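You operate a simulated robot arm through the tools that you are given. There is no shell and no other tool. Be economical: measure what you need, move in short steps, check, and stop when the job is done.

You are at the controls of a simulated robot arm. One attempt, no reset.

JOB
Bring the rolls cabinet live with its ROLLS breaker on.
Fine: breaker up, door shut and latched, then the main switch; the door's dial ends at REMOTE; the other breakers stay.

It is judged by the outcome, as a careful person would: the job done as asked, and still so three seconds after it is handed in. It fails if anything else is knocked over, pushed out of place, dropped, spilled or broken.

ROBOT AND FRAMES
A 6-joint arm with a fingered hand, hanging from a carriage that runs on a gantry, over the field with the corners [602, 1321], [-878, 1319], [-876, -1181], [604, -1179] (x, y) and turns from -391 to 297 degrees about z. Base frame: it is fixed where the carriage stands at the start and does not move with it; the origin is on the floor, on the carriage's upright axis, x ahead of it, y to its left, z up. Units: mm, degrees, N and s.
With the tool pointing down near the work surface it reaches from about 100 to 420 mm from the robot's upright axis, wherever it stands. Its first joint turns from -166.0 to 166.0 degrees. Places, roughly: belt breaker switch [600, -200, 1200]; drive door latch [400, -1100, 1100]; drive main switch [400, -1400, 1100]; duster breaker switch [600, -300, 1200]; feed door latch [400, 600, 1100]; feed main switch [400, 300, 1100]; heat door latch [-100, -3300, 1100]; heat main switch [100, -3300, 1100]; lamps breaker switch [600, -400, 1200]; relays door latch [-100, -2300, 1100]; relays main switch [100, -2300, 1100]; rolls breaker switch [600, -100, 1200]; rolls cabinet door [100, -600, 1000]; rolls dial [300, -600, 1300]; rolls door latch [-100, -600, 1100]; rolls main switch [100, -600, 1100]. Payload 3.7 kg.
The tool frame sits at the grasp point between the pads (the TCP): z along the fingers, y along the line on which they close. The tips reach 26 mm beyond it. The gripper opens to 156 mm. The gripper's body begins 73 mm behind the TCP. The gripper is a hand of 4 fingers: y runs from the thumb to the fingers, the wrist lies at [0, 0, -239] in the tool frame, and closing takes about 1.5 s.
Orientation is told as [roll, pitch, yaw] about the base's x, y, z axes, in that order, counted from this pose: with the fingers straight down and closing along the base's y, the tool's x points along the base's -x, its y along +y and its z along -z.

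CONTROLS
- The arm moves only by the tool nudge_tool. Its argument "steps" is text: rows parted by semicolons, each of 6 numbers parted by spaces: the shift along the base's x, y, z in mm, then the turn, a rotation vector about the base's x, y, z in degrees. In form: dx dy dz rx ry rz; .... A call has 1 to 10 rows; each row shifts and turns the commanded pose from where the row before left it. "hand" is the gripper command, from -1 (fully open) to 1 (shut), values between in proportion, set as the call begins (left out, the last holds). Rows are played at 5 a second. More than 50 mm and 8.6 degrees between two rows, or a gripper value outside its range, and nothing of the call is played. Where a pose cannot be reached the arm comes as near as it can. A force on the tool above 40 N (or 10 N above the force at the start of the call, whichever is more), or a blocked arm, ends the call early, and 0.2 s more pass. The fingers move at their own pace (about 45 mm/s each) and stop on an object; they squeeze with about 23 N. The grip force told is the motor's: it shows also when the fingers shut on nothing. Time passes only in rows, and 0.2 s behind the last, so rows that do not move let the fingers close. The reply holds the time, the measured pose of the TCP, the force on the tool along the base axes, the opening and the grip force, in the units named above and with some noise, with the torque about the TCP (base axes, N m) and any sound that the robot's microphone picked up.
- Cameras (640 x 400 px; columns grow to the right, rows downward): "scene" is now at [249.6, -24.3, 1786.6]; the picture's right is [-0.45, -0.89, 0.00], its down [-0.83, 0.42, -0.36] and it looks along [0.32, -0.16, -0.93] (base axes); focal length 214 px, centre (320, 200). "wrist" rides on the gripper at [58, -58, -91] in the tool frame; the picture's right is [0.71, 0.71, 0.00], its down [-0.53, 0.53, -0.67] and it looks along [-0.47, 0.47, 0.74] (tool axes); focal length 265 px, centre (320, 200). There is no depth. A picture from a camera that has moved, and an enlarged one, comes with that camera's place and axes in the base frame and with its lens.
- snapshot(camera): a new picture of that camera. No time passes.
- raise_lower(by): slides the trunk up (or, below 0, down) by that many mm; the arm and the scene camera ride with it, the base frame stays. It gives what a move gives, with no picture.
- steer(legs): drives the robot by 1 to 6 legs, each [ahead, left, turn to the left] in mm, mm and degrees, along the robot's own axes; the way and the turn of a leg run together, so that a leg with both is an arc; at most 1500 mm and 180 degrees a leg. The arm and the cameras ride along, it lands a little off, and it stops where it bumps. It keeps to its track: a leg is cut to what the track allows. It gives what a move gives.
- curl_fingers(finger1, finger2, finger3, thumb_bend): sets how far each is bent, from 0 (flat) to 100 (curled in); at 30 the hand is open as for a grip, at 70 the pads meet at the TCP. One left out holds its place. A second passes; each finger stops where it meets its share of the squeeze, and holds until it gets a number again. A gripper value or a shape takes the hand back. It gives what a move gives, with no picture; readings hold the bend of each and the force on the fingers (four entries, about 0 where the hand has none), thumb and palm.
- set_grasp(shape): the hand has 4 fingers and takes this shape, open, in about a second: jaw (thumb against the fingers, like two jaws); tri (thumb and two fingers); tip (a fingertip pinch); poke (one finger out to press); point (the index stretched); flat (the hand flat); cup (the hand cupped); fist (a fist). The gripper value then closes the fingers along that shape, each until it touches; the sizes above hold for jaw. It gives what a move gives, with no picture.
- head_to(pan, tilt): turns the head with the scene camera to pan (to the left, within 155 degrees either way) and tilt (down, from -29 to 69), counted from straight ahead of the robot. It gives what a move gives.
- close_up(camera, box): a new picture of the part [left, top, right, bottom] of that camera's present view, enlarged. No time passes.
- sign_off(): hands the job in; it is judged then, once.

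Go step by step. Nothing tells you exact positions but the pictures and the camera data: compare them with the known pose of the tool, close in by small moves and look again before you grip or let go. The budget is 120 turns and 90 pictures, counting those below and the enlarged ones. Unless the task says otherwise, let go and move clear before handing in, and close with one line.

The tools are called after "Emit:" as a command line: name --argument value ..., lists and objects as JSON in quotes. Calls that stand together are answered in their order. nudge_tool: Moves the arm, as the interface text tells. Its arguments: {"type":"object","properties":{"steps":{"type":"string"},"hand":{"type":"number"}},"required":["steps"]} The other tools are called the same way: raise_lower (by) slides the trunk up or down; set_grasp (shape) gives the hand a shape; curl_fingers (finger1, finger2, finger3, thumb_bend) moves the fingers one by one; steer (legs) drives the base; head_to (pan, tilt) turns the head that bears the scene camera; snapshot (camera) takes a picture; close_up (camera, box) takes an enlarged picture of a part of a camera's view; sign_off () hands the job in.

At the start:

```text
t: 0.0
position: [209.8, -370.1, 1000.2]
orientation: [0.0, -0.1, 0.0]
wrist_force: [0.9, -0.4, 0.1]
moment: [-0.02, 0.0, 0.0]
width: 156.0
finger_force: 0.1
shape: jaw
bend: [30.0, 30.0, 30.0, 30.0]
finger forces: [0.1, 0.0, 0.0, 0.0, 0.0, 0.0]
trunk travel left (down, up): [-639.0, 40.0]
robot x, y, heading: [-1.2, 1.6, -0.1]
head pan, tilt: [-27.0, 68.8]
```

scene: 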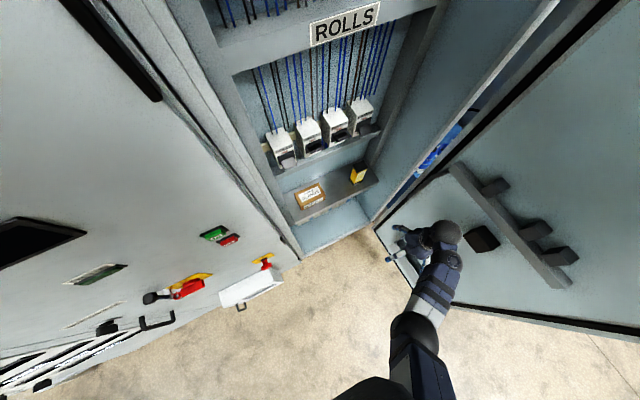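
wrist: 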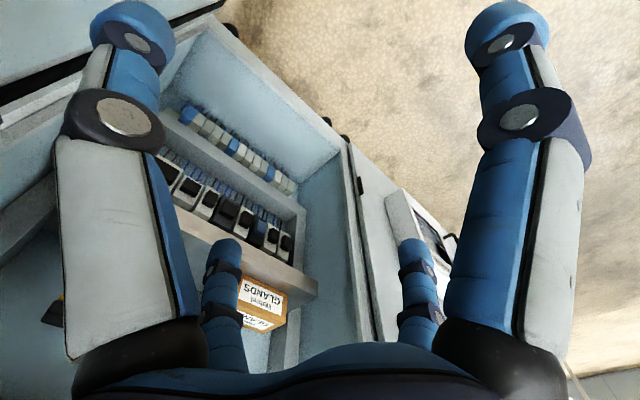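

The ROLLS cabinet stands open ahead, with its door swung out on the right and four breakers in a row. I'll look round with the head before moving.

Emit:
head_to --pan -20 --tilt 40

Emit:
snapshot --camera "scene"

Emit:
head_to --pan -75 --tilt 45

Emit:
snapshot --camera "scene"

```text
t: 0.9
position: [210.2, -368.9, 999.9]
orientation: [0.0, 0.0, 0.1]
wrist_force: [0.2, -0.2, -0.7]
moment: [0.02, 0.01, 0.02]
width: 155.6
finger_force: 0.0
shape: jaw
bend: [30.0, 30.0, 30.0, 30.0]
finger forces: [0.0, 0.0, 0.0, 0.0, 0.1, 0.0]
trunk travel left (down, up): [-639.0, 40.0]
robot x, y, heading: [1.3, -0.2, 0.2]
head pan, tilt: [-20.0, 40.0]
```

```text
87 pictures are left
camera scene: at [279.6, -28.0, 1822.6], right [-0.34, -0.94, 0.0], down [-0.6, 0.22, -0.77], along [0.72, -0.26, -0.64], focal length 214 px, centre (320, 200)
```

scene: 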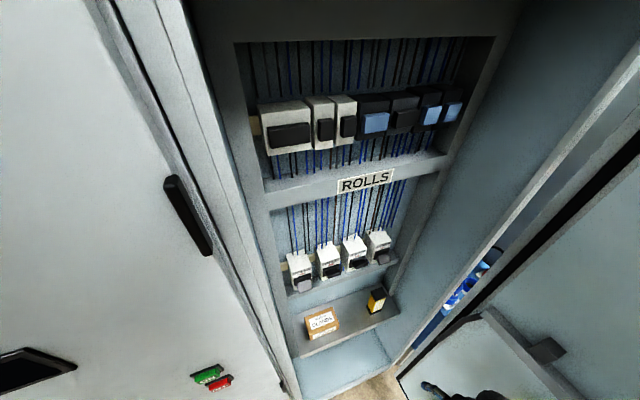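

```text
t: 2.2
position: [209.9, -369.3, 1000.3]
orientation: [0.0, 0.0, 0.1]
wrist_force: [0.5, 0.1, 0.0]
moment: [0.02, 0.01, 0.01]
width: 156.0
finger_force: 0.2
shape: jaw
bend: [30.0, 30.0, 30.0, 30.0]
finger forces: [0.0, 0.0, 0.0, 0.1, 0.0, 0.0]
trunk travel left (down, up): [-639.0, 40.0]
robot x, y, heading: [3.4, 1.1, -0.0]
head pan, tilt: [-75.0, 45.0]
```

```text
86 pictures are left
camera scene: at [220.9, -77.4, 1815.4], right [-0.97, -0.26, 0.0], down [-0.18, 0.68, -0.71], along [0.18, -0.68, -0.71], focal length 214 px, centre (320, 200)
```

scene: 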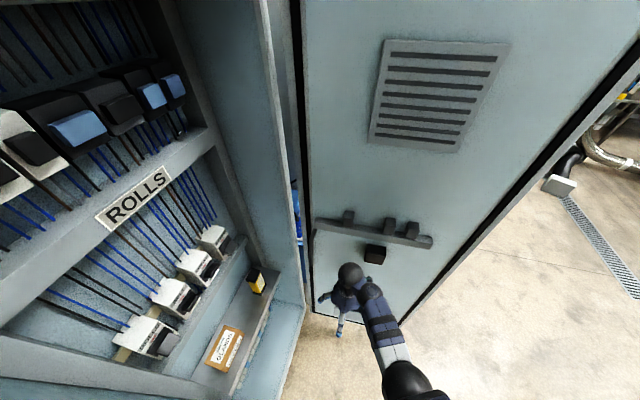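

The door stands open at about 90° along y≈-600, with its dial, main switch and latch on the far face. Next I'll look closely at the breakers.

Emit:
head_to --pan -25 --tilt 50

Emit:
close_up --camera "scene" --box '[240, 120, 440, 245]'

Emit:
snapshot --camera "scene"

```text
t: 3.4
position: [210.2, -368.9, 999.2]
orientation: [-0.1, 0.0, 0.0]
wrist_force: [0.1, -0.2, -0.3]
moment: [0.02, 0.0, 0.0]
width: 155.7
finger_force: 0.1
shape: jaw
bend: [30.0, 30.0, 30.0, 30.0]
finger forces: [0.0, 0.0, 0.1, 0.0, 0.1, 0.0]
trunk travel left (down, up): [-639.0, 40.0]
robot x, y, heading: [-0.2, 3.3, 0.1]
head pan, tilt: [-25.0, 50.0]
```

```text
3.20 times, centred on (340, 182) of scene
camera zoom: at [269.6, -31.5, 1808.5], right [-0.42, -0.91, 0.0], down [-0.69, 0.32, -0.64], along [0.58, -0.27, -0.77], focal length 686 px, centre (256, 256)
```

zoom: 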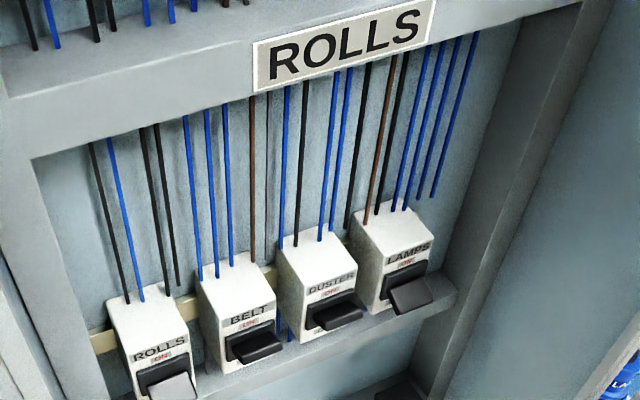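

```text
84 pictures are left
camera scene: at [269.6, -31.5, 1808.5], right [-0.42, -0.91, 0.0], down [-0.69, 0.32, -0.64], along [0.58, -0.27, -0.77], focal length 214 px, centre (320, 200)
```

scene: 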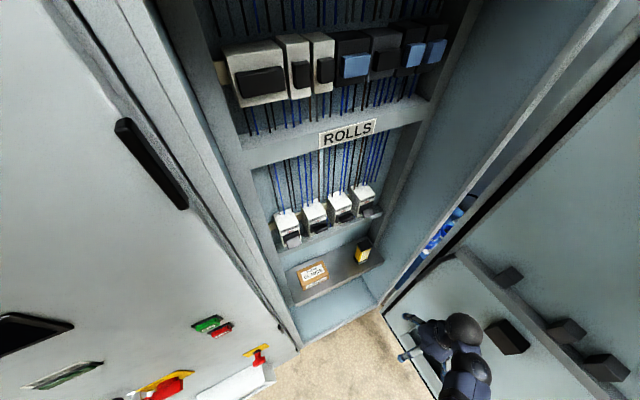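

ROLLS and LAMPS look down, BELT and DUSTER up. I'll take the poke shape and look at the finger, moving away from the door first.

Emit:
set_grasp --shape "poke"

Emit:
nudge_tool --steps "0 45 0 0 0 0;0 45 0 0 0 0;0 45 0 0 0 0;0 45 0 0 0 0;0 45 0 0 0 0;0 30 0 0 0 0"

Emit:
snapshot --camera "wrist"

Emit:
snapshot --camera "scene"

```text
t: 4.2
position: [209.8, -368.8, 999.4]
orientation: [0.0, -0.1, 0.0]
wrist_force: [-0.5, -0.1, 0.8]
moment: [-0.01, -0.01, -0.01]
width: 0.0
finger_force: 0.1
shape: poke
bend: [100.0, 100.0, 100.0, 91.0]
finger forces: [0.1, 0.0, 0.1, 0.1, 0.1, 0.0]
trunk travel left (down, up): [-639.0, 40.0]
robot x, y, heading: [0.1, -3.6, 0.0]
head pan, tilt: [-25.0, 50.0]
```

```text
t: 5.7
position: [219.2, -124.1, 960.6]
orientation: [-0.1, 0.1, 0.0]
wrist_force: [0.1, 0.0, 0.2]
moment: [0.04, 0.02, -0.01]
width: 0.0
finger_force: 0.1
shape: poke
bend: [100.0, 100.0, 100.0, 91.0]
finger forces: [0.1, 0.1, 0.1, 0.0, 0.0, 0.1]
out of reach, approached as far as the arm can: row 2, 3, 4, 5
trunk travel left (down, up): [-639.0, 40.0]
robot x, y, heading: [1.8, 2.7, -0.2]
head pan, tilt: [-25.0, 50.0]
```

```text
83 pictures are left
camera wrist: at [160.0, -180.6, 1051.0], right [-0.71, 0.71, 0.0], down [0.53, 0.53, 0.67], along [0.47, 0.47, -0.74], focal length 265 px, centre (320, 200)
```

wrist: 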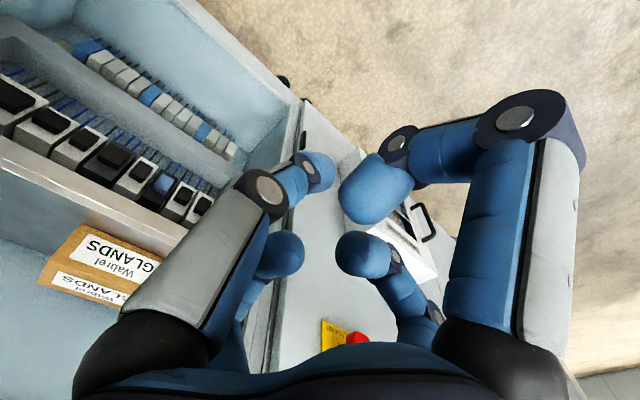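

```text
82 pictures are left
camera scene: at [269.6, -31.5, 1808.5], right [-0.42, -0.91, 0.0], down [-0.69, 0.32, -0.64], along [0.58, -0.27, -0.77], focal length 214 px, centre (320, 200)
```

scene: 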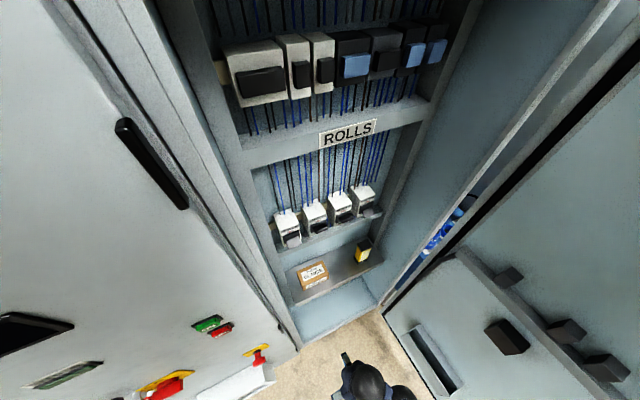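

The poke shape leaves all the fingers curled. I'll try point instead.

Emit:
set_grasp --shape "point"

Emit:
snapshot --camera "wrist"

```text
t: 6.5
position: [219.3, -125.2, 959.6]
orientation: [-0.1, 0.0, -0.1]
wrist_force: [0.1, 0.1, -0.5]
moment: [0.0, 0.0, 0.01]
width: 150.1
finger_force: 0.1
shape: point
bend: [70.0, 100.0, 100.0, 79.0]
finger forces: [0.1, 0.0, 0.0, 0.0, 0.0, 0.0]
trunk travel left (down, up): [-639.0, 40.0]
robot x, y, heading: [0.6, 2.2, -0.0]
head pan, tilt: [-25.0, 50.0]
```

```text
81 pictures are left
camera wrist: at [160.1, -181.2, 1051.0], right [-0.71, 0.71, 0.0], down [0.53, 0.53, 0.67], along [0.47, 0.47, -0.74], focal length 265 px, centre (320, 200)
```

wrist: 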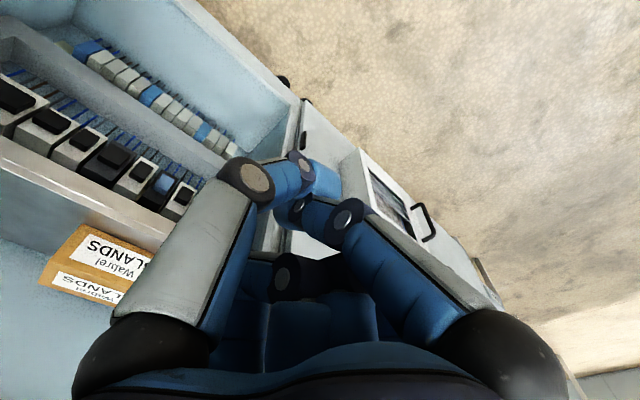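

The hand is still mid-motion. I'll let it settle and look again.

Emit:
nudge_tool --steps "0 0 0 0 0 0;0 0 0 0 0 0;0 0 0 0 0 0;0 0 0 0 0 0;0 0 0 0 0 0"

Emit:
snapshot --camera "wrist"

```text
t: 7.8
position: [218.2, -124.7, 959.6]
orientation: [0.1, 0.0, 0.0]
wrist_force: [-0.9, -0.5, -0.7]
moment: [0.03, 0.02, 0.02]
width: 150.2
finger_force: 0.0
shape: point
bend: [70.0, 100.0, 100.0, 79.0]
finger forces: [0.1, 0.0, 0.0, 0.0, 0.0, 0.0]
trunk travel left (down, up): [-639.0, 40.0]
robot x, y, heading: [-4.5, 2.2, -0.2]
head pan, tilt: [-25.0, 50.0]
```

```text
80 pictures are left
camera wrist: at [160.1, -181.0, 1051.0], right [-0.71, 0.71, 0.0], down [0.53, 0.53, 0.67], along [0.47, 0.47, -0.74], focal length 265 px, centre (320, 200)
```

wrist: 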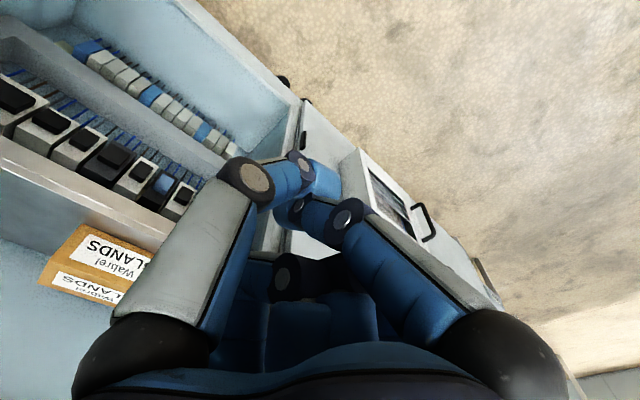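

I'll use the jaw shape shut as the pushing tip, since its geometry is known: pads meet at the TCP and tips reach 26 mm beyond.

Emit:
set_grasp --shape "jaw"

Emit:
nudge_tool --hand 1 --steps "0 0 0 0 0 0;0 0 20 0 0 0;0 0 20 0 0 0;0 0 0 0 0 0;0 0 0 0 0 0;0 0 0 0 0 0;0 0 0 0 0 0;0 0 0 0 0 0;0 0 0 0 0 0"

Emit:
snapshot --camera "wrist"

```text
t: 8.7
position: [218.7, -123.2, 959.8]
orientation: [0.0, 0.0, 0.0]
wrist_force: [-0.6, 0.2, 0.2]
moment: [0.02, 0.0, 0.02]
width: 156.0
finger_force: 0.0
shape: jaw
bend: [30.0, 30.0, 30.0, 30.0]
finger forces: [0.1, 0.0, 0.1, 0.0, 0.1, 0.1]
trunk travel left (down, up): [-639.0, 40.0]
robot x, y, heading: [0.4, -2.0, -0.1]
head pan, tilt: [-25.0, 50.0]
```

```text
t: 10.7
position: [228.4, -129.9, 965.6]
orientation: [-1.8, 0.3, 0.1]
wrist_force: [-0.2, 0.9, -0.6]
moment: [0.01, 0.0, -0.01]
width: 0.0
finger_force: 3.7
shape: jaw
bend: [70.0, 70.0, 70.0, 70.0]
finger forces: [0.0, 0.0, 0.0, 0.0, 0.0, 0.0]
out of reach, approached as far as the arm can: row 2, 3
trunk travel left (down, up): [-639.0, 40.0]
robot x, y, heading: [1.4, -0.7, 0.0]
head pan, tilt: [-25.0, 50.0]
```

```text
79 pictures are left
camera wrist: at [170.8, -184.8, 1058.5], right [-0.71, 0.71, -0.02], down [0.53, 0.55, 0.65], along [0.47, 0.45, -0.76], focal length 265 px, centre (320, 200)
```

wrist: 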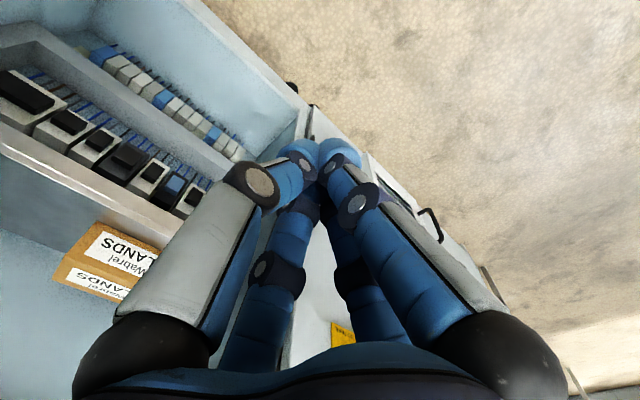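

The shut jaw makes a clean tip. Now I'll swing the tool to point forward about its wrist.

Emit:
nudge_tool --steps "33 0 2 0 -8 0;33 0 7 0 -8 0;31 0 11 0 -8 0;30 0 16 0 -8 0;27 0 20 0 -8 0;24 0 23 0 -8 0"

Emit:
snapshot --camera "scene"

```text
t: 12.1
position: [352.4, -79.1, 1124.1]
orientation: [-2.3, -35.6, -0.4]
wrist_force: [-0.3, -0.1, -0.3]
moment: [0.02, 0.03, 0.03]
width: 0.1
finger_force: 23.1
shape: jaw
bend: [70.0, 70.0, 70.0, 70.0]
finger forces: [0.1, 0.1, 0.0, 0.1, 0.1, 0.0]
out of reach, approached as far as the arm can: row 1, 2, 3, 4, 5, 6
trunk travel left (down, up): [-639.0, 40.0]
robot x, y, heading: [1.4, 1.7, 0.2]
head pan, tilt: [-25.0, 50.0]
```

```text
78 pictures are left
camera scene: at [269.6, -31.4, 1808.5], right [-0.42, -0.91, 0.0], down [-0.69, 0.32, -0.64], along [0.58, -0.27, -0.77], focal length 214 px, centre (320, 200)
```

scene: 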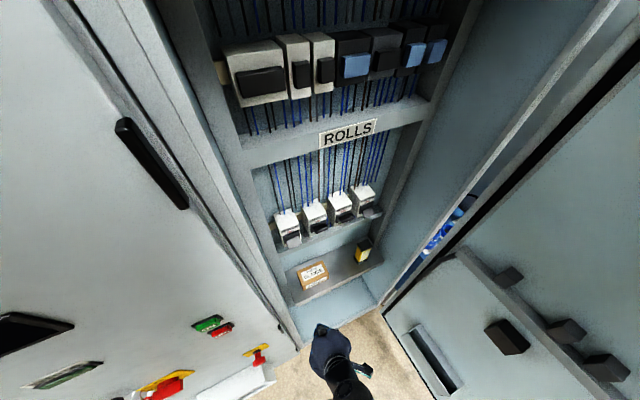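

The arm is folded too close to its shoulder here. I'll back the carriage 150 mm for room and carry on.

Emit:
steer --legs '[[-150, 0, 0]]'

Emit:
nudge_tool --steps "30 -10 10 0 -8 0;30 -10 10 0 -8 0;30 0 10 0 -8 0;30 0 10 0 -8 0;30 0 10 0 -8 0;20 0 10 0 -8 0"

Emit:
snapshot --camera "scene"

```text
t: 13.4
position: [205.3, -79.7, 1125.1]
orientation: [-2.3, -35.4, -0.3]
wrist_force: [-0.5, -0.1, -0.8]
moment: [-0.02, 0.0, -0.03]
width: 0.0
finger_force: 22.7
shape: jaw
bend: [70.0, 70.0, 70.0, 70.0]
finger forces: [0.1, 0.0, 0.0, 0.0, 0.0, 0.0]
trunk travel left (down, up): [-639.0, 40.0]
robot x, y, heading: [-150.9, -0.9, 0.1]
head pan, tilt: [-25.0, 50.0]
```

```text
t: 14.8
position: [331.3, -62.7, 1436.2]
orientation: [0.4, -82.0, -3.1]
wrist_force: [-1.0, -0.5, 0.2]
moment: [0.02, -0.02, 0.02]
width: 0.0
finger_force: 23.2
shape: jaw
bend: [70.0, 70.0, 70.0, 70.0]
finger forces: [0.1, 0.0, 0.1, 0.1, 0.1, 0.0]
out of reach, approached as far as the arm can: row 1, 2, 3, 4, 5, 6
trunk travel left (down, up): [-639.0, 40.0]
robot x, y, heading: [-151.5, -2.1, 0.1]
head pan, tilt: [-25.0, 50.0]
```

```text
77 pictures are left
camera scene: at [120.5, -31.5, 1808.4], right [-0.42, -0.91, 0.0], down [-0.69, 0.32, -0.64], along [0.58, -0.27, -0.77], focal length 214 px, centre (320, 200)
```

scene: 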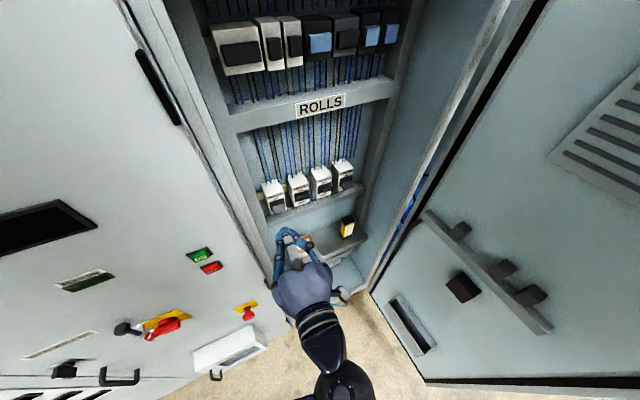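

The tool now points forward but rides high at z≈1436. I'll extend forward and down to see what it can reach.

Emit:
nudge_tool --steps "30 0 -30 0 0 0;20 0 -40 0 0 0;20 0 -40 0 0 0;0 0 -40 0 0 0"

```text
t: 15.8
position: [334.8, -52.3, 1443.8]
orientation: [-0.6, -83.0, -2.1]
wrist_force: [-0.2, 0.0, 0.5]
moment: [0.02, -0.02, -0.01]
width: 0.0
finger_force: 22.7
shape: jaw
bend: [70.0, 70.0, 70.0, 70.0]
finger forces: [0.0, 0.0, 0.0, 0.0, 0.0, 0.0]
out of reach, approached as far as the arm can: row 1, 2, 3, 4
trunk travel left (down, up): [-639.0, 40.0]
robot x, y, heading: [-151.3, -0.9, 0.1]
head pan, tilt: [-25.0, 50.0]
```

The forward pose sits high relative to the trunk, so I'll lower the trunk. Then I'll test the forward stretch.

Emit:
raise_lower --by -200

Emit:
nudge_tool --steps "30 0 0 0 0 0;30 0 0 0 0 0;30 0 0 0 0 0"

Emit:
snapshot --camera "scene"

```text
t: 18.0
position: [335.2, -52.9, 1244.2]
orientation: [-0.6, -83.1, -1.9]
wrist_force: [0.3, -0.4, 0.3]
moment: [0.0, -0.03, 0.02]
width: 0.0
finger_force: 23.2
shape: jaw
bend: [70.0, 70.0, 70.0, 70.0]
finger forces: [0.0, 0.0, 0.0, 0.1, 0.1, 0.0]
trunk travel left (down, up): [-439.0, 240.0]
robot x, y, heading: [-148.1, 1.5, -0.0]
head pan, tilt: [-25.0, 50.0]
```

```text
t: 18.8
position: [389.1, -45.0, 1283.6]
orientation: [-1.0, -82.8, -1.6]
wrist_force: [0.4, 0.2, 0.6]
moment: [0.0, 0.0, -0.02]
width: 0.0
finger_force: 22.9
shape: jaw
bend: [70.0, 70.0, 70.0, 70.0]
finger forces: [0.0, 0.0, 0.0, 0.0, 0.0, 0.0]
out of reach, approached as far as the arm can: row 1, 2, 3
trunk travel left (down, up): [-439.0, 240.0]
robot x, y, heading: [-148.0, 1.0, -0.2]
head pan, tilt: [-25.0, 50.0]
```

```text
76 pictures are left
camera scene: at [120.6, -31.5, 1608.5], right [-0.42, -0.91, 0.0], down [-0.69, 0.32, -0.64], along [0.58, -0.27, -0.77], focal length 214 px, centre (320, 200)
```

scene: 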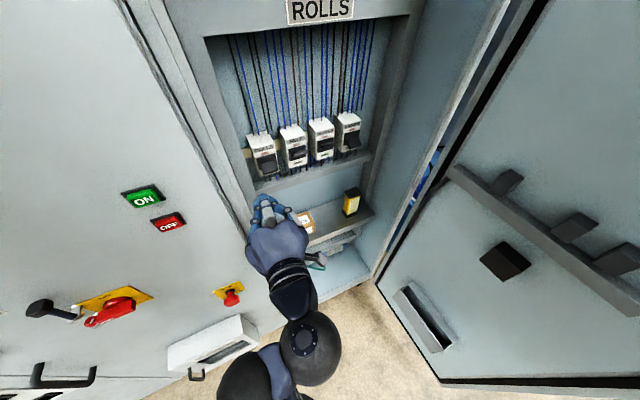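

The arm rides up as it goes forward, so some joint is near a limit. I'll look at the arm itself.

Emit:
head_to --pan 60 --tilt 69

Emit:
snapshot --camera "scene"

Emit:
head_to --pan 150 --tilt 60

Emit:
snapshot --camera "scene"

```text
t: 20.4
position: [388.4, -46.0, 1285.3]
orientation: [-0.9, -82.9, -1.6]
wrist_force: [0.5, 0.2, 0.4]
moment: [-0.02, -0.01, 0.02]
width: 0.0
finger_force: 22.9
shape: jaw
bend: [70.0, 70.0, 70.0, 70.0]
finger forces: [0.1, 0.0, 0.1, 0.0, 0.0, 0.0]
trunk travel left (down, up): [-439.0, 240.0]
robot x, y, heading: [-149.8, 2.1, -0.1]
head pan, tilt: [60.0, 68.8]
```

```text
75 pictures are left
camera scene: at [78.8, 49.5, 1586.6], right [0.87, -0.5, 0.0], down [-0.47, -0.81, -0.36], along [0.18, 0.31, -0.93], focal length 214 px, centre (320, 200)
```

scene: 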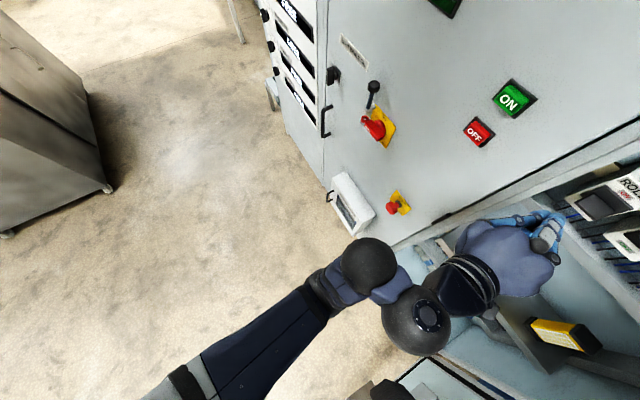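

```text
t: 22.0
position: [389.4, -47.2, 1284.6]
orientation: [-0.9, -83.0, -1.6]
wrist_force: [0.3, -0.9, 0.3]
moment: [-0.01, 0.01, 0.01]
width: 0.3
finger_force: 23.1
shape: jaw
bend: [70.0, 70.0, 70.0, 70.0]
finger forces: [0.0, 0.0, 0.0, 0.0, 0.1, 0.1]
trunk travel left (down, up): [-439.0, 240.0]
robot x, y, heading: [-150.5, -1.7, 0.3]
head pan, tilt: [150.0, 60.0]
```

```text
74 pictures are left
camera scene: at [-6.9, 34.5, 1595.9], right [0.5, 0.87, 0.0], down [0.75, -0.43, -0.5], along [-0.43, 0.25, -0.87], focal length 214 px, centre (320, 200)
```

scene: 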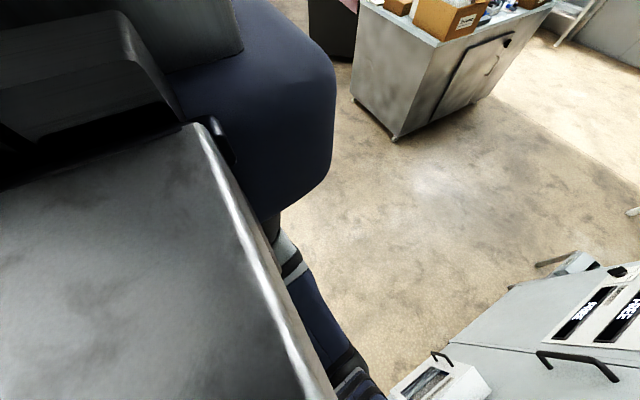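

The carriage and trunk can do the coarse moves, since the tool already points forward. I'll look at the breaker precisely from this lower viewpoint.

Emit:
head_to --pan -10 --tilt 35

Emit:
snapshot --camera "scene"

Emit:
close_up --camera "scene" --box '[240, 160, 440, 285]'

Emit:
snapshot --camera "wrist"

```text
t: 24.5
position: [388.6, -45.8, 1284.4]
orientation: [-1.0, -82.9, -1.6]
wrist_force: [0.0, 0.2, 0.4]
moment: [0.01, 0.0, -0.01]
width: 0.0
finger_force: 23.2
shape: jaw
bend: [70.0, 70.0, 70.0, 70.0]
finger forces: [0.0, 0.1, 0.1, 0.0, 0.1, 0.0]
trunk travel left (down, up): [-439.0, 240.0]
robot x, y, heading: [-152.6, -0.1, 0.4]
head pan, tilt: [-10.0, 35.0]
```

```text
73 pictures are left
camera scene: at [137.6, -14.2, 1630.2], right [-0.17, -0.98, 0.0], down [-0.56, 0.1, -0.82], along [0.81, -0.14, -0.57], focal length 214 px, centre (320, 200)
```

scene: 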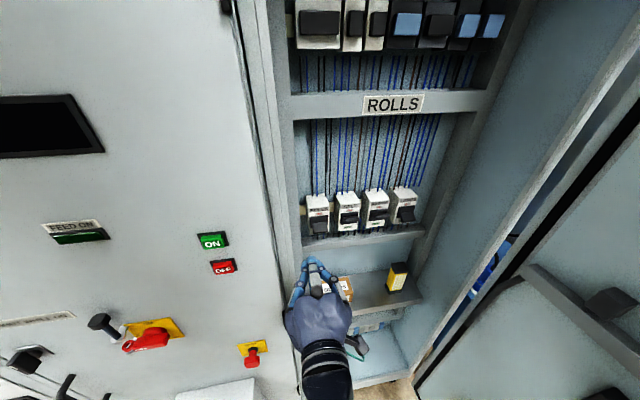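

```text
3.20 times, centred on (340, 222) of scene
camera zoom: at [137.6, -14.2, 1630.2], right [-0.17, -0.98, 0.0], down [-0.56, 0.1, -0.82], along [0.81, -0.14, -0.57], focal length 686 px, centre (256, 128)
```

zoom: 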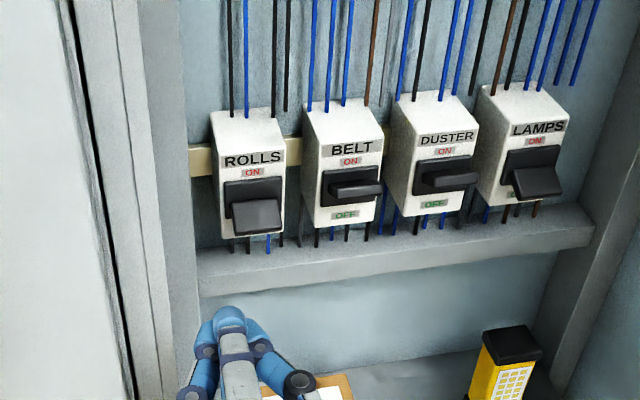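

```text
71 pictures are left
camera wrist: at [288.2, -98.7, 1238.5], right [-0.06, 0.71, -0.7], down [-0.57, 0.55, 0.6], along [0.82, 0.44, 0.38], focal length 265 px, centre (320, 200)
```

wrist: 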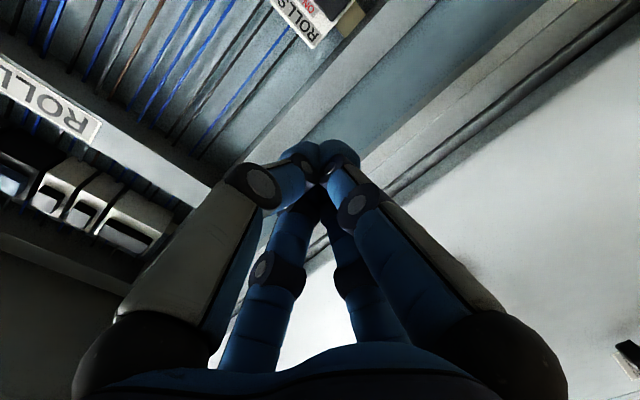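

The ROLLS paddle is at about (632, -100, 1176) and points down to OFF. I'll switch to the pointing finger, lower the trunk, and drive up closer and to the right.

Emit:
set_grasp --shape "point"

Emit:
raise_lower --by -125

Emit:
steer --legs '[[0, -56, 0], [110, 0, 0]]'

Emit:
snapshot --camera "scene"

Emit:
snapshot --camera "wrist"

```text
t: 25.4
position: [389.3, -45.5, 1284.4]
orientation: [-0.9, -83.0, -1.5]
wrist_force: [-0.3, 0.3, -0.8]
moment: [0.01, 0.0, 0.0]
width: 0.1
finger_force: 0.1
shape: point
bend: [70.0, 81.0, 91.0, 81.0]
finger forces: [0.0, 0.0, 0.0, 0.1, 0.0, 0.0]
trunk travel left (down, up): [-439.0, 240.0]
robot x, y, heading: [-147.4, 0.9, 0.1]
head pan, tilt: [-10.0, 35.0]
```

```text
t: 26.9
position: [389.9, -46.3, 1158.6]
orientation: [-1.0, -82.9, -1.6]
wrist_force: [-0.8, 0.2, 0.4]
moment: [0.04, 0.0, 0.05]
width: 0.0
finger_force: 0.1
shape: point
bend: [70.0, 82.0, 92.0, 85.0]
finger forces: [0.1, 0.1, 0.0, 0.0, 0.1, 0.0]
trunk travel left (down, up): [-314.0, 365.0]
robot x, y, heading: [-149.0, 2.1, 0.1]
head pan, tilt: [-10.0, 35.0]
```

```text
t: 28.7
position: [499.1, -102.8, 1160.1]
orientation: [-1.0, -82.9, -1.6]
wrist_force: [-0.6, 0.3, 0.2]
moment: [0.01, 0.0, 0.0]
width: 0.0
finger_force: 0.0
shape: point
bend: [70.0, 82.0, 94.0, 86.0]
finger forces: [0.1, 0.0, 0.0, 0.0, 0.1, 0.1]
trunk travel left (down, up): [-314.0, 365.0]
robot x, y, heading: [-39.0, -55.7, -0.2]
head pan, tilt: [-10.0, 35.0]
```

```text
70 pictures are left
camera scene: at [246.7, -70.6, 1505.3], right [-0.17, -0.98, 0.0], down [-0.56, 0.1, -0.82], along [0.81, -0.14, -0.57], focal length 214 px, centre (320, 200)
```

scene: 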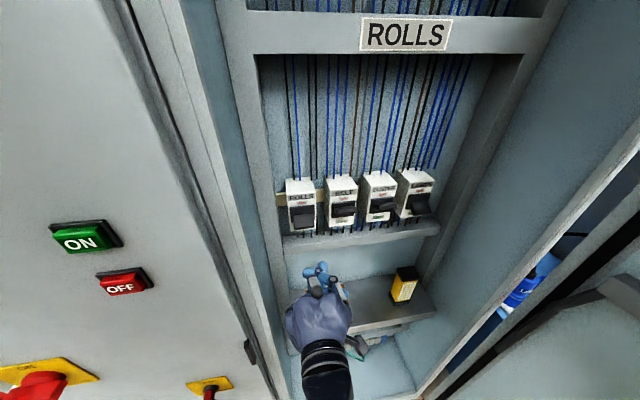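

```text
69 pictures are left
camera wrist: at [397.5, -155.2, 1113.6], right [-0.06, 0.71, -0.7], down [-0.57, 0.55, 0.6], along [0.82, 0.44, 0.38], focal length 265 px, centre (320, 200)
```

wrist: 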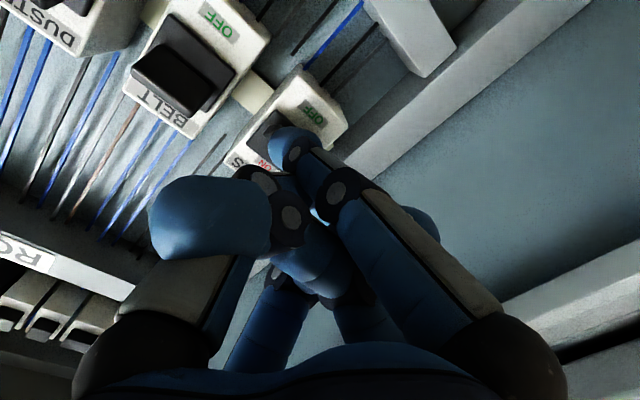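

The index finger is about in line with the ROLLS breaker. I'll zoom in to judge its height against the ledge and the paddle.

Emit:
close_up --camera "scene" --box '[260, 170, 420, 300]'

Emit:
close_up --camera "wrist" --box '[100, 0, 480, 238]'

```text
3.08 times, centred on (340, 235) of scene
camera zoom: at [246.7, -70.6, 1505.3], right [-0.17, -0.98, 0.0], down [-0.56, 0.1, -0.82], along [0.81, -0.14, -0.57], focal length 660 px, centre (258, 92)
```

zoom: 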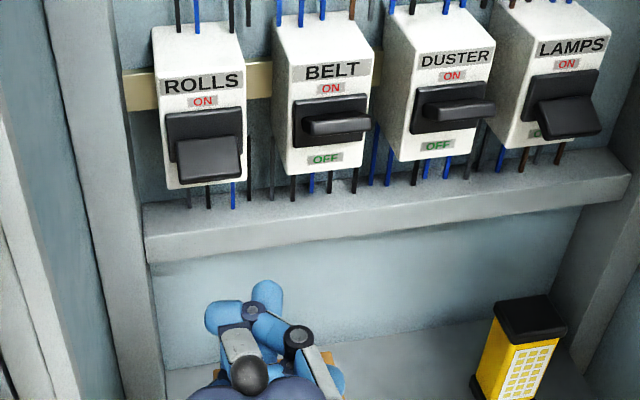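

```text
1.68 times, centred on (290, 119) of wrist
camera zoom: at [397.5, -155.2, 1113.6], right [-0.06, 0.71, -0.7], down [-0.57, 0.55, 0.6], along [0.82, 0.44, 0.38], focal length 446 px, centre (370, 336)
```

zoom: 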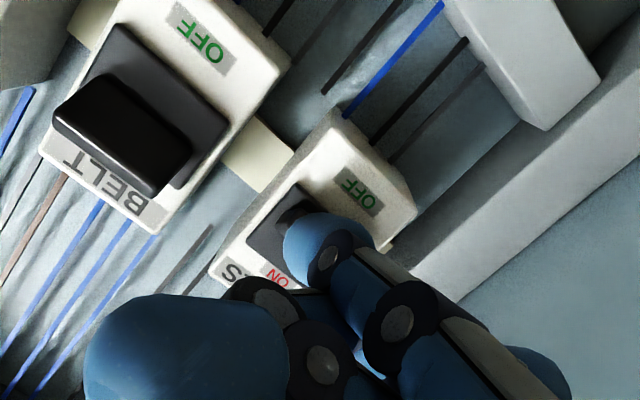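

The fingertip is at about (525, -124, 1155) and the paddle's lower edge at about (625, -99, 1160), with clear space beneath. The left frame is tight, so I'll shift left only 12, lower 27, and go ahead 85.

Emit:
raise_lower --by -27

Emit:
steer --legs '[[0, 12, 0], [85, 0, 0]]'

Emit:
close_up --camera "scene" --box '[220, 180, 420, 305]'

Emit:
snapshot --camera "wrist"

```text
t: 29.4
position: [498.1, -102.5, 1132.5]
orientation: [-0.9, -82.9, -1.7]
wrist_force: [-0.4, 1.0, -0.8]
moment: [0.02, -0.01, -0.01]
width: 0.2
finger_force: 0.1
shape: point
bend: [70.0, 82.0, 95.0, 87.0]
finger forces: [0.0, 0.1, 0.1, 0.1, 0.0, 0.0]
trunk travel left (down, up): [-287.0, 392.0]
robot x, y, heading: [-39.1, -57.7, 0.0]
head pan, tilt: [-10.0, 35.0]
```

```text
t: 30.8
position: [584.3, -91.2, 1131.9]
orientation: [-1.0, -82.9, -1.6]
wrist_force: [-0.4, 0.1, -0.3]
moment: [-0.02, 0.0, 0.03]
width: 0.3
finger_force: 0.0
shape: point
bend: [70.0, 82.0, 95.0, 88.0]
finger forces: [0.0, 0.0, 0.1, 0.1, 0.0, 0.0]
trunk travel left (down, up): [-287.0, 392.0]
robot x, y, heading: [45.5, -43.6, 0.2]
head pan, tilt: [-10.0, 35.0]
```

```text
3.20 times, centred on (320, 242) of scene
camera zoom: at [332.2, -58.5, 1478.3], right [-0.17, -0.98, 0.0], down [-0.56, 0.1, -0.82], along [0.81, -0.14, -0.57], focal length 686 px, centre (320, 64)
```

zoom: 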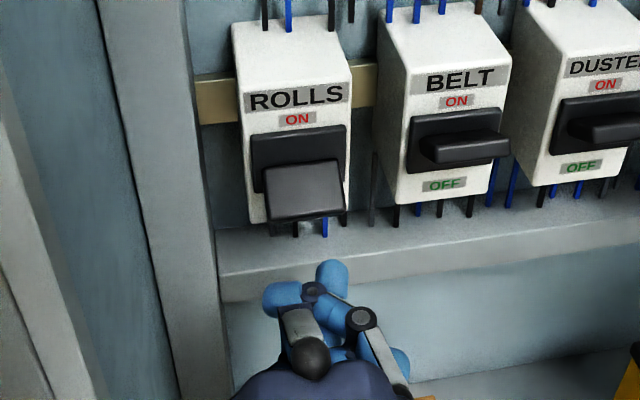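

```text
65 pictures are left
camera wrist: at [483.0, -142.9, 1086.6], right [-0.06, 0.71, -0.7], down [-0.57, 0.55, 0.6], along [0.82, 0.44, 0.38], focal length 265 px, centre (320, 200)
```

wrist: 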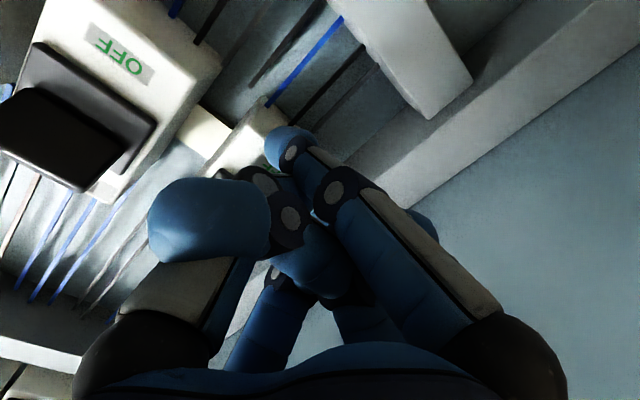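

The tip is below and just in front of the paddle. I'll go 22 mm further ahead, then raise in small steps while watching the force.

Emit:
steer --legs '[[22, 0, 0]]'

Emit:
raise_lower --by 12

Emit:
raise_lower --by 10

Emit:
close_up --camera "scene" --box '[220, 180, 420, 305]'

```text
t: 31.6
position: [605.7, -90.9, 1133.3]
orientation: [-1.0, -82.9, -1.8]
wrist_force: [1.0, 0.2, 0.8]
moment: [-0.02, -0.02, 0.0]
width: 0.0
finger_force: 0.0
shape: point
bend: [70.0, 82.0, 95.0, 88.0]
finger forces: [0.0, 0.1, 0.0, 0.1, 0.0, 0.0]
trunk travel left (down, up): [-287.0, 392.0]
robot x, y, heading: [65.6, -44.1, -0.0]
head pan, tilt: [-10.0, 35.0]
```

```text
t: 32.2
position: [604.7, -90.7, 1144.6]
orientation: [-0.8, -82.8, -1.7]
wrist_force: [-0.3, 0.3, -0.4]
moment: [0.0, 0.02, 0.04]
width: 0.0
finger_force: 0.0
shape: point
bend: [70.0, 82.0, 95.0, 88.0]
finger forces: [0.0, 0.0, 0.1, 0.1, 0.0, 0.1]
trunk travel left (down, up): [-299.0, 380.0]
robot x, y, heading: [65.3, -42.8, -0.1]
head pan, tilt: [-10.0, 35.0]
```

```text
t: 32.8
position: [605.5, -91.1, 1154.0]
orientation: [-0.9, -82.8, -1.7]
wrist_force: [-0.9, 0.1, 0.1]
moment: [0.03, 0.01, -0.02]
width: 0.2
finger_force: 0.1
shape: point
bend: [70.0, 82.0, 95.0, 88.0]
finger forces: [0.0, 0.0, 0.0, 0.0, 0.0, 0.0]
trunk travel left (down, up): [-309.0, 370.0]
robot x, y, heading: [68.2, -46.4, -0.0]
head pan, tilt: [-10.0, 35.0]
```

```text
3.20 times, centred on (320, 242) of scene
camera zoom: at [353.9, -58.6, 1500.3], right [-0.17, -0.98, 0.0], down [-0.56, 0.1, -0.82], along [0.81, -0.14, -0.57], focal length 686 px, centre (320, 64)
```

zoom: 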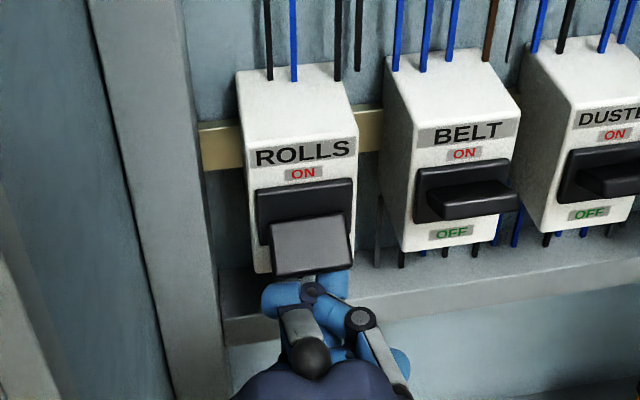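

The fingertip is now under the paddle. I'll keep raising.

Emit:
raise_lower --by 10

Emit:
raise_lower --by 10

Emit:
close_up --camera "scene" --box '[220, 180, 420, 305]'

```text
t: 33.4
position: [605.3, -91.7, 1164.4]
orientation: [-0.9, -82.7, -1.7]
wrist_force: [0.1, 0.1, -0.2]
moment: [0.02, 0.02, 0.0]
width: 0.0
finger_force: 0.1
shape: point
bend: [70.0, 82.0, 95.0, 89.0]
finger forces: [0.1, 0.1, 0.0, 0.0, 0.0, 0.0]
trunk travel left (down, up): [-319.0, 360.0]
robot x, y, heading: [69.8, -45.6, -0.1]
head pan, tilt: [-10.0, 35.0]
```

```text
t: 34.0
position: [604.9, -90.9, 1173.7]
orientation: [-0.7, -82.8, -1.9]
wrist_force: [-4.7, -0.6, -4.4]
moment: [0.03, -0.08, -0.03]
width: 0.2
finger_force: 0.0
shape: point
bend: [70.0, 83.0, 95.0, 89.0]
finger forces: [0.1, 0.1, 0.1, 0.0, 0.4, 0.0]
trunk travel left (down, up): [-329.0, 350.0]
robot x, y, heading: [68.8, -43.9, -0.1]
head pan, tilt: [-10.0, 35.0]
```

```text
3.20 times, centred on (320, 242) of scene
camera zoom: at [353.4, -58.6, 1520.0], right [-0.17, -0.98, 0.0], down [-0.57, 0.1, -0.82], along [0.81, -0.14, -0.57], focal length 686 px, centre (320, 64)
```

zoom: 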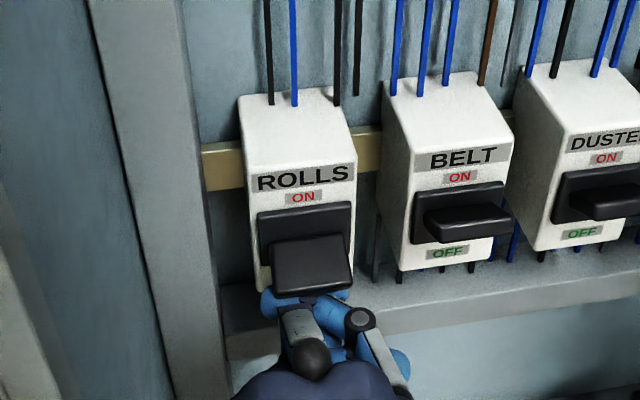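

Contact is made and the paddle is starting to move, so I'll continue up.

Emit:
raise_lower --by 10

Emit:
raise_lower --by 10

Emit:
close_up --camera "scene" --box '[220, 180, 420, 305]'

```text
t: 34.5
position: [605.5, -89.2, 1184.0]
orientation: [-1.1, -82.9, -1.6]
wrist_force: [-0.5, 0.5, -0.2]
moment: [-0.03, -0.01, 0.01]
width: 0.2
finger_force: 0.0
shape: point
bend: [70.0, 83.0, 96.0, 89.0]
finger forces: [0.0, 0.1, 0.1, 0.0, 0.0, 0.0]
trunk travel left (down, up): [-339.0, 340.0]
robot x, y, heading: [64.2, -47.7, -0.3]
head pan, tilt: [-10.0, 35.0]
```

```text
t: 35.1
position: [603.8, -90.8, 1193.3]
orientation: [-0.6, -82.6, -1.9]
wrist_force: [-1.9, 0.8, -5.4]
moment: [0.14, 0.08, -0.03]
width: 0.0
finger_force: 0.0
shape: point
bend: [70.0, 83.0, 96.0, 89.0]
finger forces: [5.5, 0.0, 0.1, 0.1, 0.0, 0.1]
trunk travel left (down, up): [-349.0, 330.0]
robot x, y, heading: [66.5, -44.0, 0.2]
head pan, tilt: [-10.0, 35.0]
```

```text
3.20 times, centred on (320, 242) of scene
camera zoom: at [353.5, -58.5, 1540.1], right [-0.17, -0.98, 0.0], down [-0.57, 0.1, -0.82], along [0.81, -0.14, -0.57], focal length 686 px, centre (320, 64)
```

zoom: 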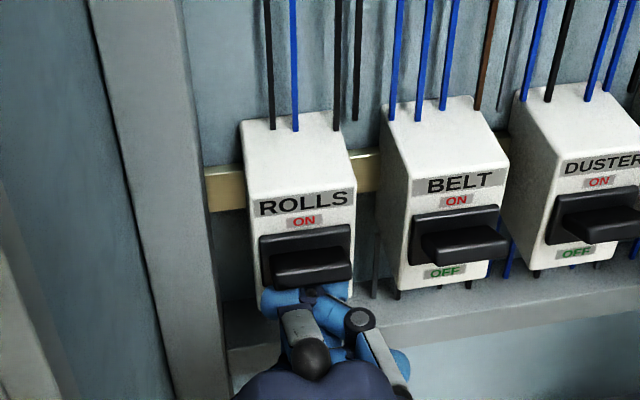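

Emit:
raise_lower --by 10

Emit:
raise_lower --by 8

Emit:
close_up --camera "scene" --box '[220, 180, 420, 305]'

```text
t: 35.7
position: [602.1, -91.0, 1201.2]
orientation: [0.0, -82.4, -2.5]
wrist_force: [-11.3, 2.4, -20.6]
moment: [0.46, 0.4, -0.23]
width: 0.0
finger_force: 0.0
shape: point
bend: [70.0, 83.0, 95.0, 88.0]
finger forces: [21.9, 0.0, 0.0, 0.0, 1.2, 0.1]
trunk travel left (down, up): [-359.0, 320.0]
robot x, y, heading: [64.1, -43.9, 0.2]
head pan, tilt: [-10.0, 35.0]
```

```text
t: 36.1
position: [603.9, -90.4, 1200.0]
orientation: [1.5, -81.8, -4.0]
wrist_force: [-8.7, 1.2, -18.2]
moment: [0.38, 0.36, -0.22]
width: 0.1
finger_force: 0.0
shape: point
bend: [70.0, 83.0, 95.0, 87.0]
finger forces: [19.4, 0.0, 0.0, 0.0, 0.4, 0.1]
trunk travel left (down, up): [-363.0, 316.0]
robot x, y, heading: [65.8, -41.4, -0.3]
head pan, tilt: [-10.0, 35.0]
stopped: the force on the tool passed its limit at 45 N (the readings are from after the stop); the commanded pose is now the measured one
```

```text
3.20 times, centred on (320, 242) of scene
camera zoom: at [352.0, -58.4, 1554.4], right [-0.17, -0.98, 0.0], down [-0.57, 0.1, -0.82], along [0.81, -0.14, -0.58], focal length 686 px, centre (320, 64)
```

zoom: 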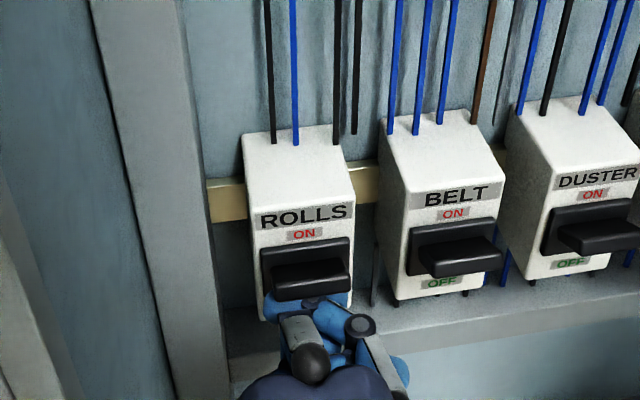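

The force limit was reached and the paddle looks much like BELT's. I'll ease off and see whether it stays.

Emit:
raise_lower --by -30

Emit:
close_up --camera "scene" --box '[220, 180, 420, 305]'

```text
t: 36.9
position: [605.6, -90.1, 1175.7]
orientation: [-0.2, -82.5, -2.5]
wrist_force: [0.0, 0.8, -0.5]
moment: [0.01, -0.02, 0.01]
width: 0.1
finger_force: 0.0
shape: point
bend: [70.0, 83.0, 96.0, 88.0]
finger forces: [0.0, 0.1, 0.0, 0.0, 0.0, 0.0]
trunk travel left (down, up): [-333.0, 346.0]
robot x, y, heading: [71.3, -44.7, 0.0]
head pan, tilt: [-10.0, 35.0]
```

```text
3.20 times, centred on (320, 242) of scene
camera zoom: at [354.0, -58.6, 1525.0], right [-0.17, -0.98, 0.0], down [-0.56, 0.1, -0.82], along [0.81, -0.14, -0.57], focal length 686 px, centre (320, 64)
```

zoom: 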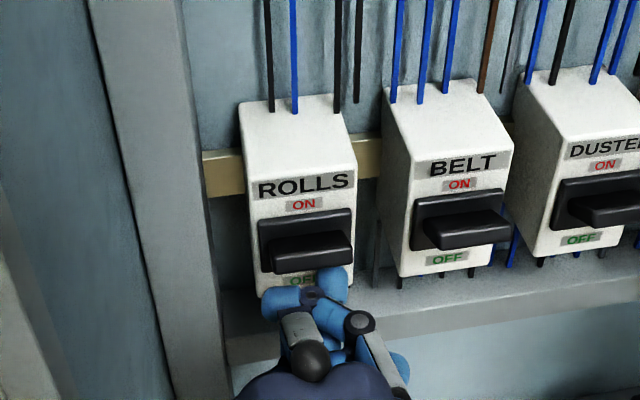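

ROLLS now sits like BELT, up at ON, and it stays. Next I'll withdraw and look at the door from outside to plan closing it.

Emit:
steer --legs '[[-300, 0, 0]]'

Emit:
head_to --pan -110 --tilt 25

Emit:
snapshot --camera "scene"

Emit:
head_to --pan -150 --tilt 25

Emit:
snapshot --camera "scene"

```text
t: 38.9
position: [308.8, -89.3, 1175.4]
orientation: [0.2, -82.3, -2.6]
wrist_force: [-0.2, 0.3, 0.3]
moment: [0.0, 0.01, 0.02]
width: 0.4
finger_force: 0.0
shape: point
bend: [70.0, 83.0, 96.0, 89.0]
finger forces: [0.0, 0.0, 0.0, 0.0, 0.0, 0.0]
trunk travel left (down, up): [-333.0, 346.0]
robot x, y, heading: [-232.5, -43.4, 0.0]
head pan, tilt: [-10.0, 35.0]
```

```text
t: 40.7
position: [310.2, -90.2, 1176.0]
orientation: [0.1, -82.3, -2.7]
wrist_force: [0.3, 0.6, 0.1]
moment: [0.05, -0.01, -0.02]
width: 0.0
finger_force: 0.1
shape: point
bend: [70.0, 83.0, 96.0, 90.0]
finger forces: [0.1, 0.0, 0.0, 0.0, 0.0, 0.0]
trunk travel left (down, up): [-333.0, 346.0]
robot x, y, heading: [-227.5, -44.6, -0.1]
head pan, tilt: [-110.0, 25.0]
```

```text
59 pictures are left
camera scene: at [-60.7, -130.0, 1540.7], right [-0.94, 0.34, 0.0], down [0.14, 0.4, -0.91], along [-0.31, -0.85, -0.42], focal length 214 px, centre (320, 200)
```

scene: 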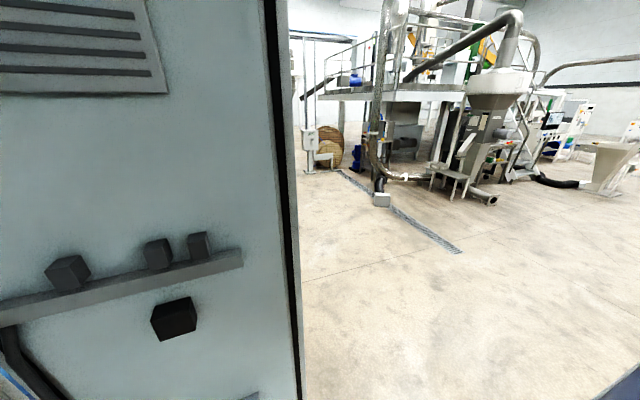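

```text
t: 41.7
position: [309.2, -89.7, 1174.3]
orientation: [0.1, -82.3, -2.7]
wrist_force: [0.5, 1.1, -0.3]
moment: [-0.02, -0.02, -0.04]
width: 0.0
finger_force: 0.0
shape: point
bend: [70.0, 83.0, 96.0, 90.0]
finger forces: [0.0, 0.0, 0.0, 0.0, 0.0, 0.0]
trunk travel left (down, up): [-333.0, 346.0]
robot x, y, heading: [-230.2, -43.4, 0.3]
head pan, tilt: [-150.0, 25.0]
```

```text
58 pictures are left
camera scene: at [-109.0, -89.5, 1540.7], right [-0.5, 0.87, 0.0], down [0.37, 0.21, -0.91], along [-0.78, -0.45, -0.42], focal length 214 px, centre (320, 200)
```

scene: 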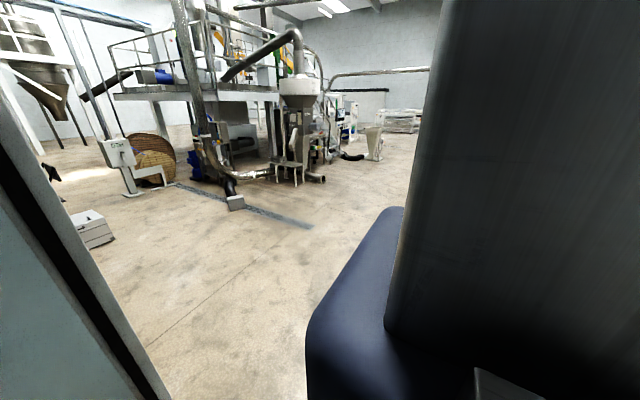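

The door's free edge is at about x=-127, y≈-570, and the floor behind is clear. I'll drive round the door's free edge to its outer side and look at that face.

Emit:
steer --legs '[[-560, 0, 0], [0, -870, 0]]'

Emit:
head_to --pan 20 --tilt 25

Emit:
snapshot --camera "scene"

```text
t: 49.2
position: [-254.0, -970.2, 1175.8]
orientation: [0.1, -82.3, -2.4]
wrist_force: [0.6, -0.1, -0.6]
moment: [-0.01, 0.0, 0.01]
width: 0.1
finger_force: 0.1
shape: point
bend: [70.0, 84.0, 96.0, 93.0]
finger forces: [0.0, 0.0, 0.0, 0.0, 0.0, 0.1]
trunk travel left (down, up): [-333.0, 346.0]
robot x, y, heading: [-792.7, -928.2, 0.3]
head pan, tilt: [-150.0, 25.0]
```

```text
t: 51.8
position: [-254.0, -969.4, 1174.4]
orientation: [0.1, -82.3, -2.6]
wrist_force: [0.0, -0.8, -0.3]
moment: [0.04, 0.01, 0.01]
width: 0.2
finger_force: 0.1
shape: point
bend: [70.0, 84.0, 96.0, 93.0]
finger forces: [0.0, 0.0, 0.0, 0.1, 0.0, 0.0]
trunk travel left (down, up): [-333.0, 346.0]
robot x, y, heading: [-795.0, -925.7, 0.3]
head pan, tilt: [20.0, 25.0]
```

```text
57 pictures are left
camera scene: at [-506.2, -892.0, 1540.7], right [0.34, -0.94, 0.0], down [-0.4, -0.15, -0.91], along [0.85, 0.31, -0.42], focal length 214 px, centre (320, 200)
```

scene: 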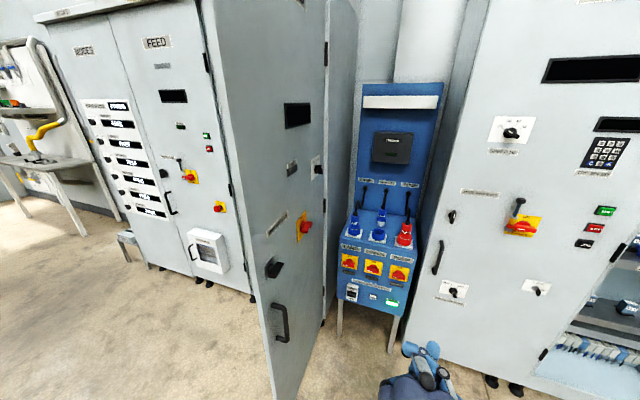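

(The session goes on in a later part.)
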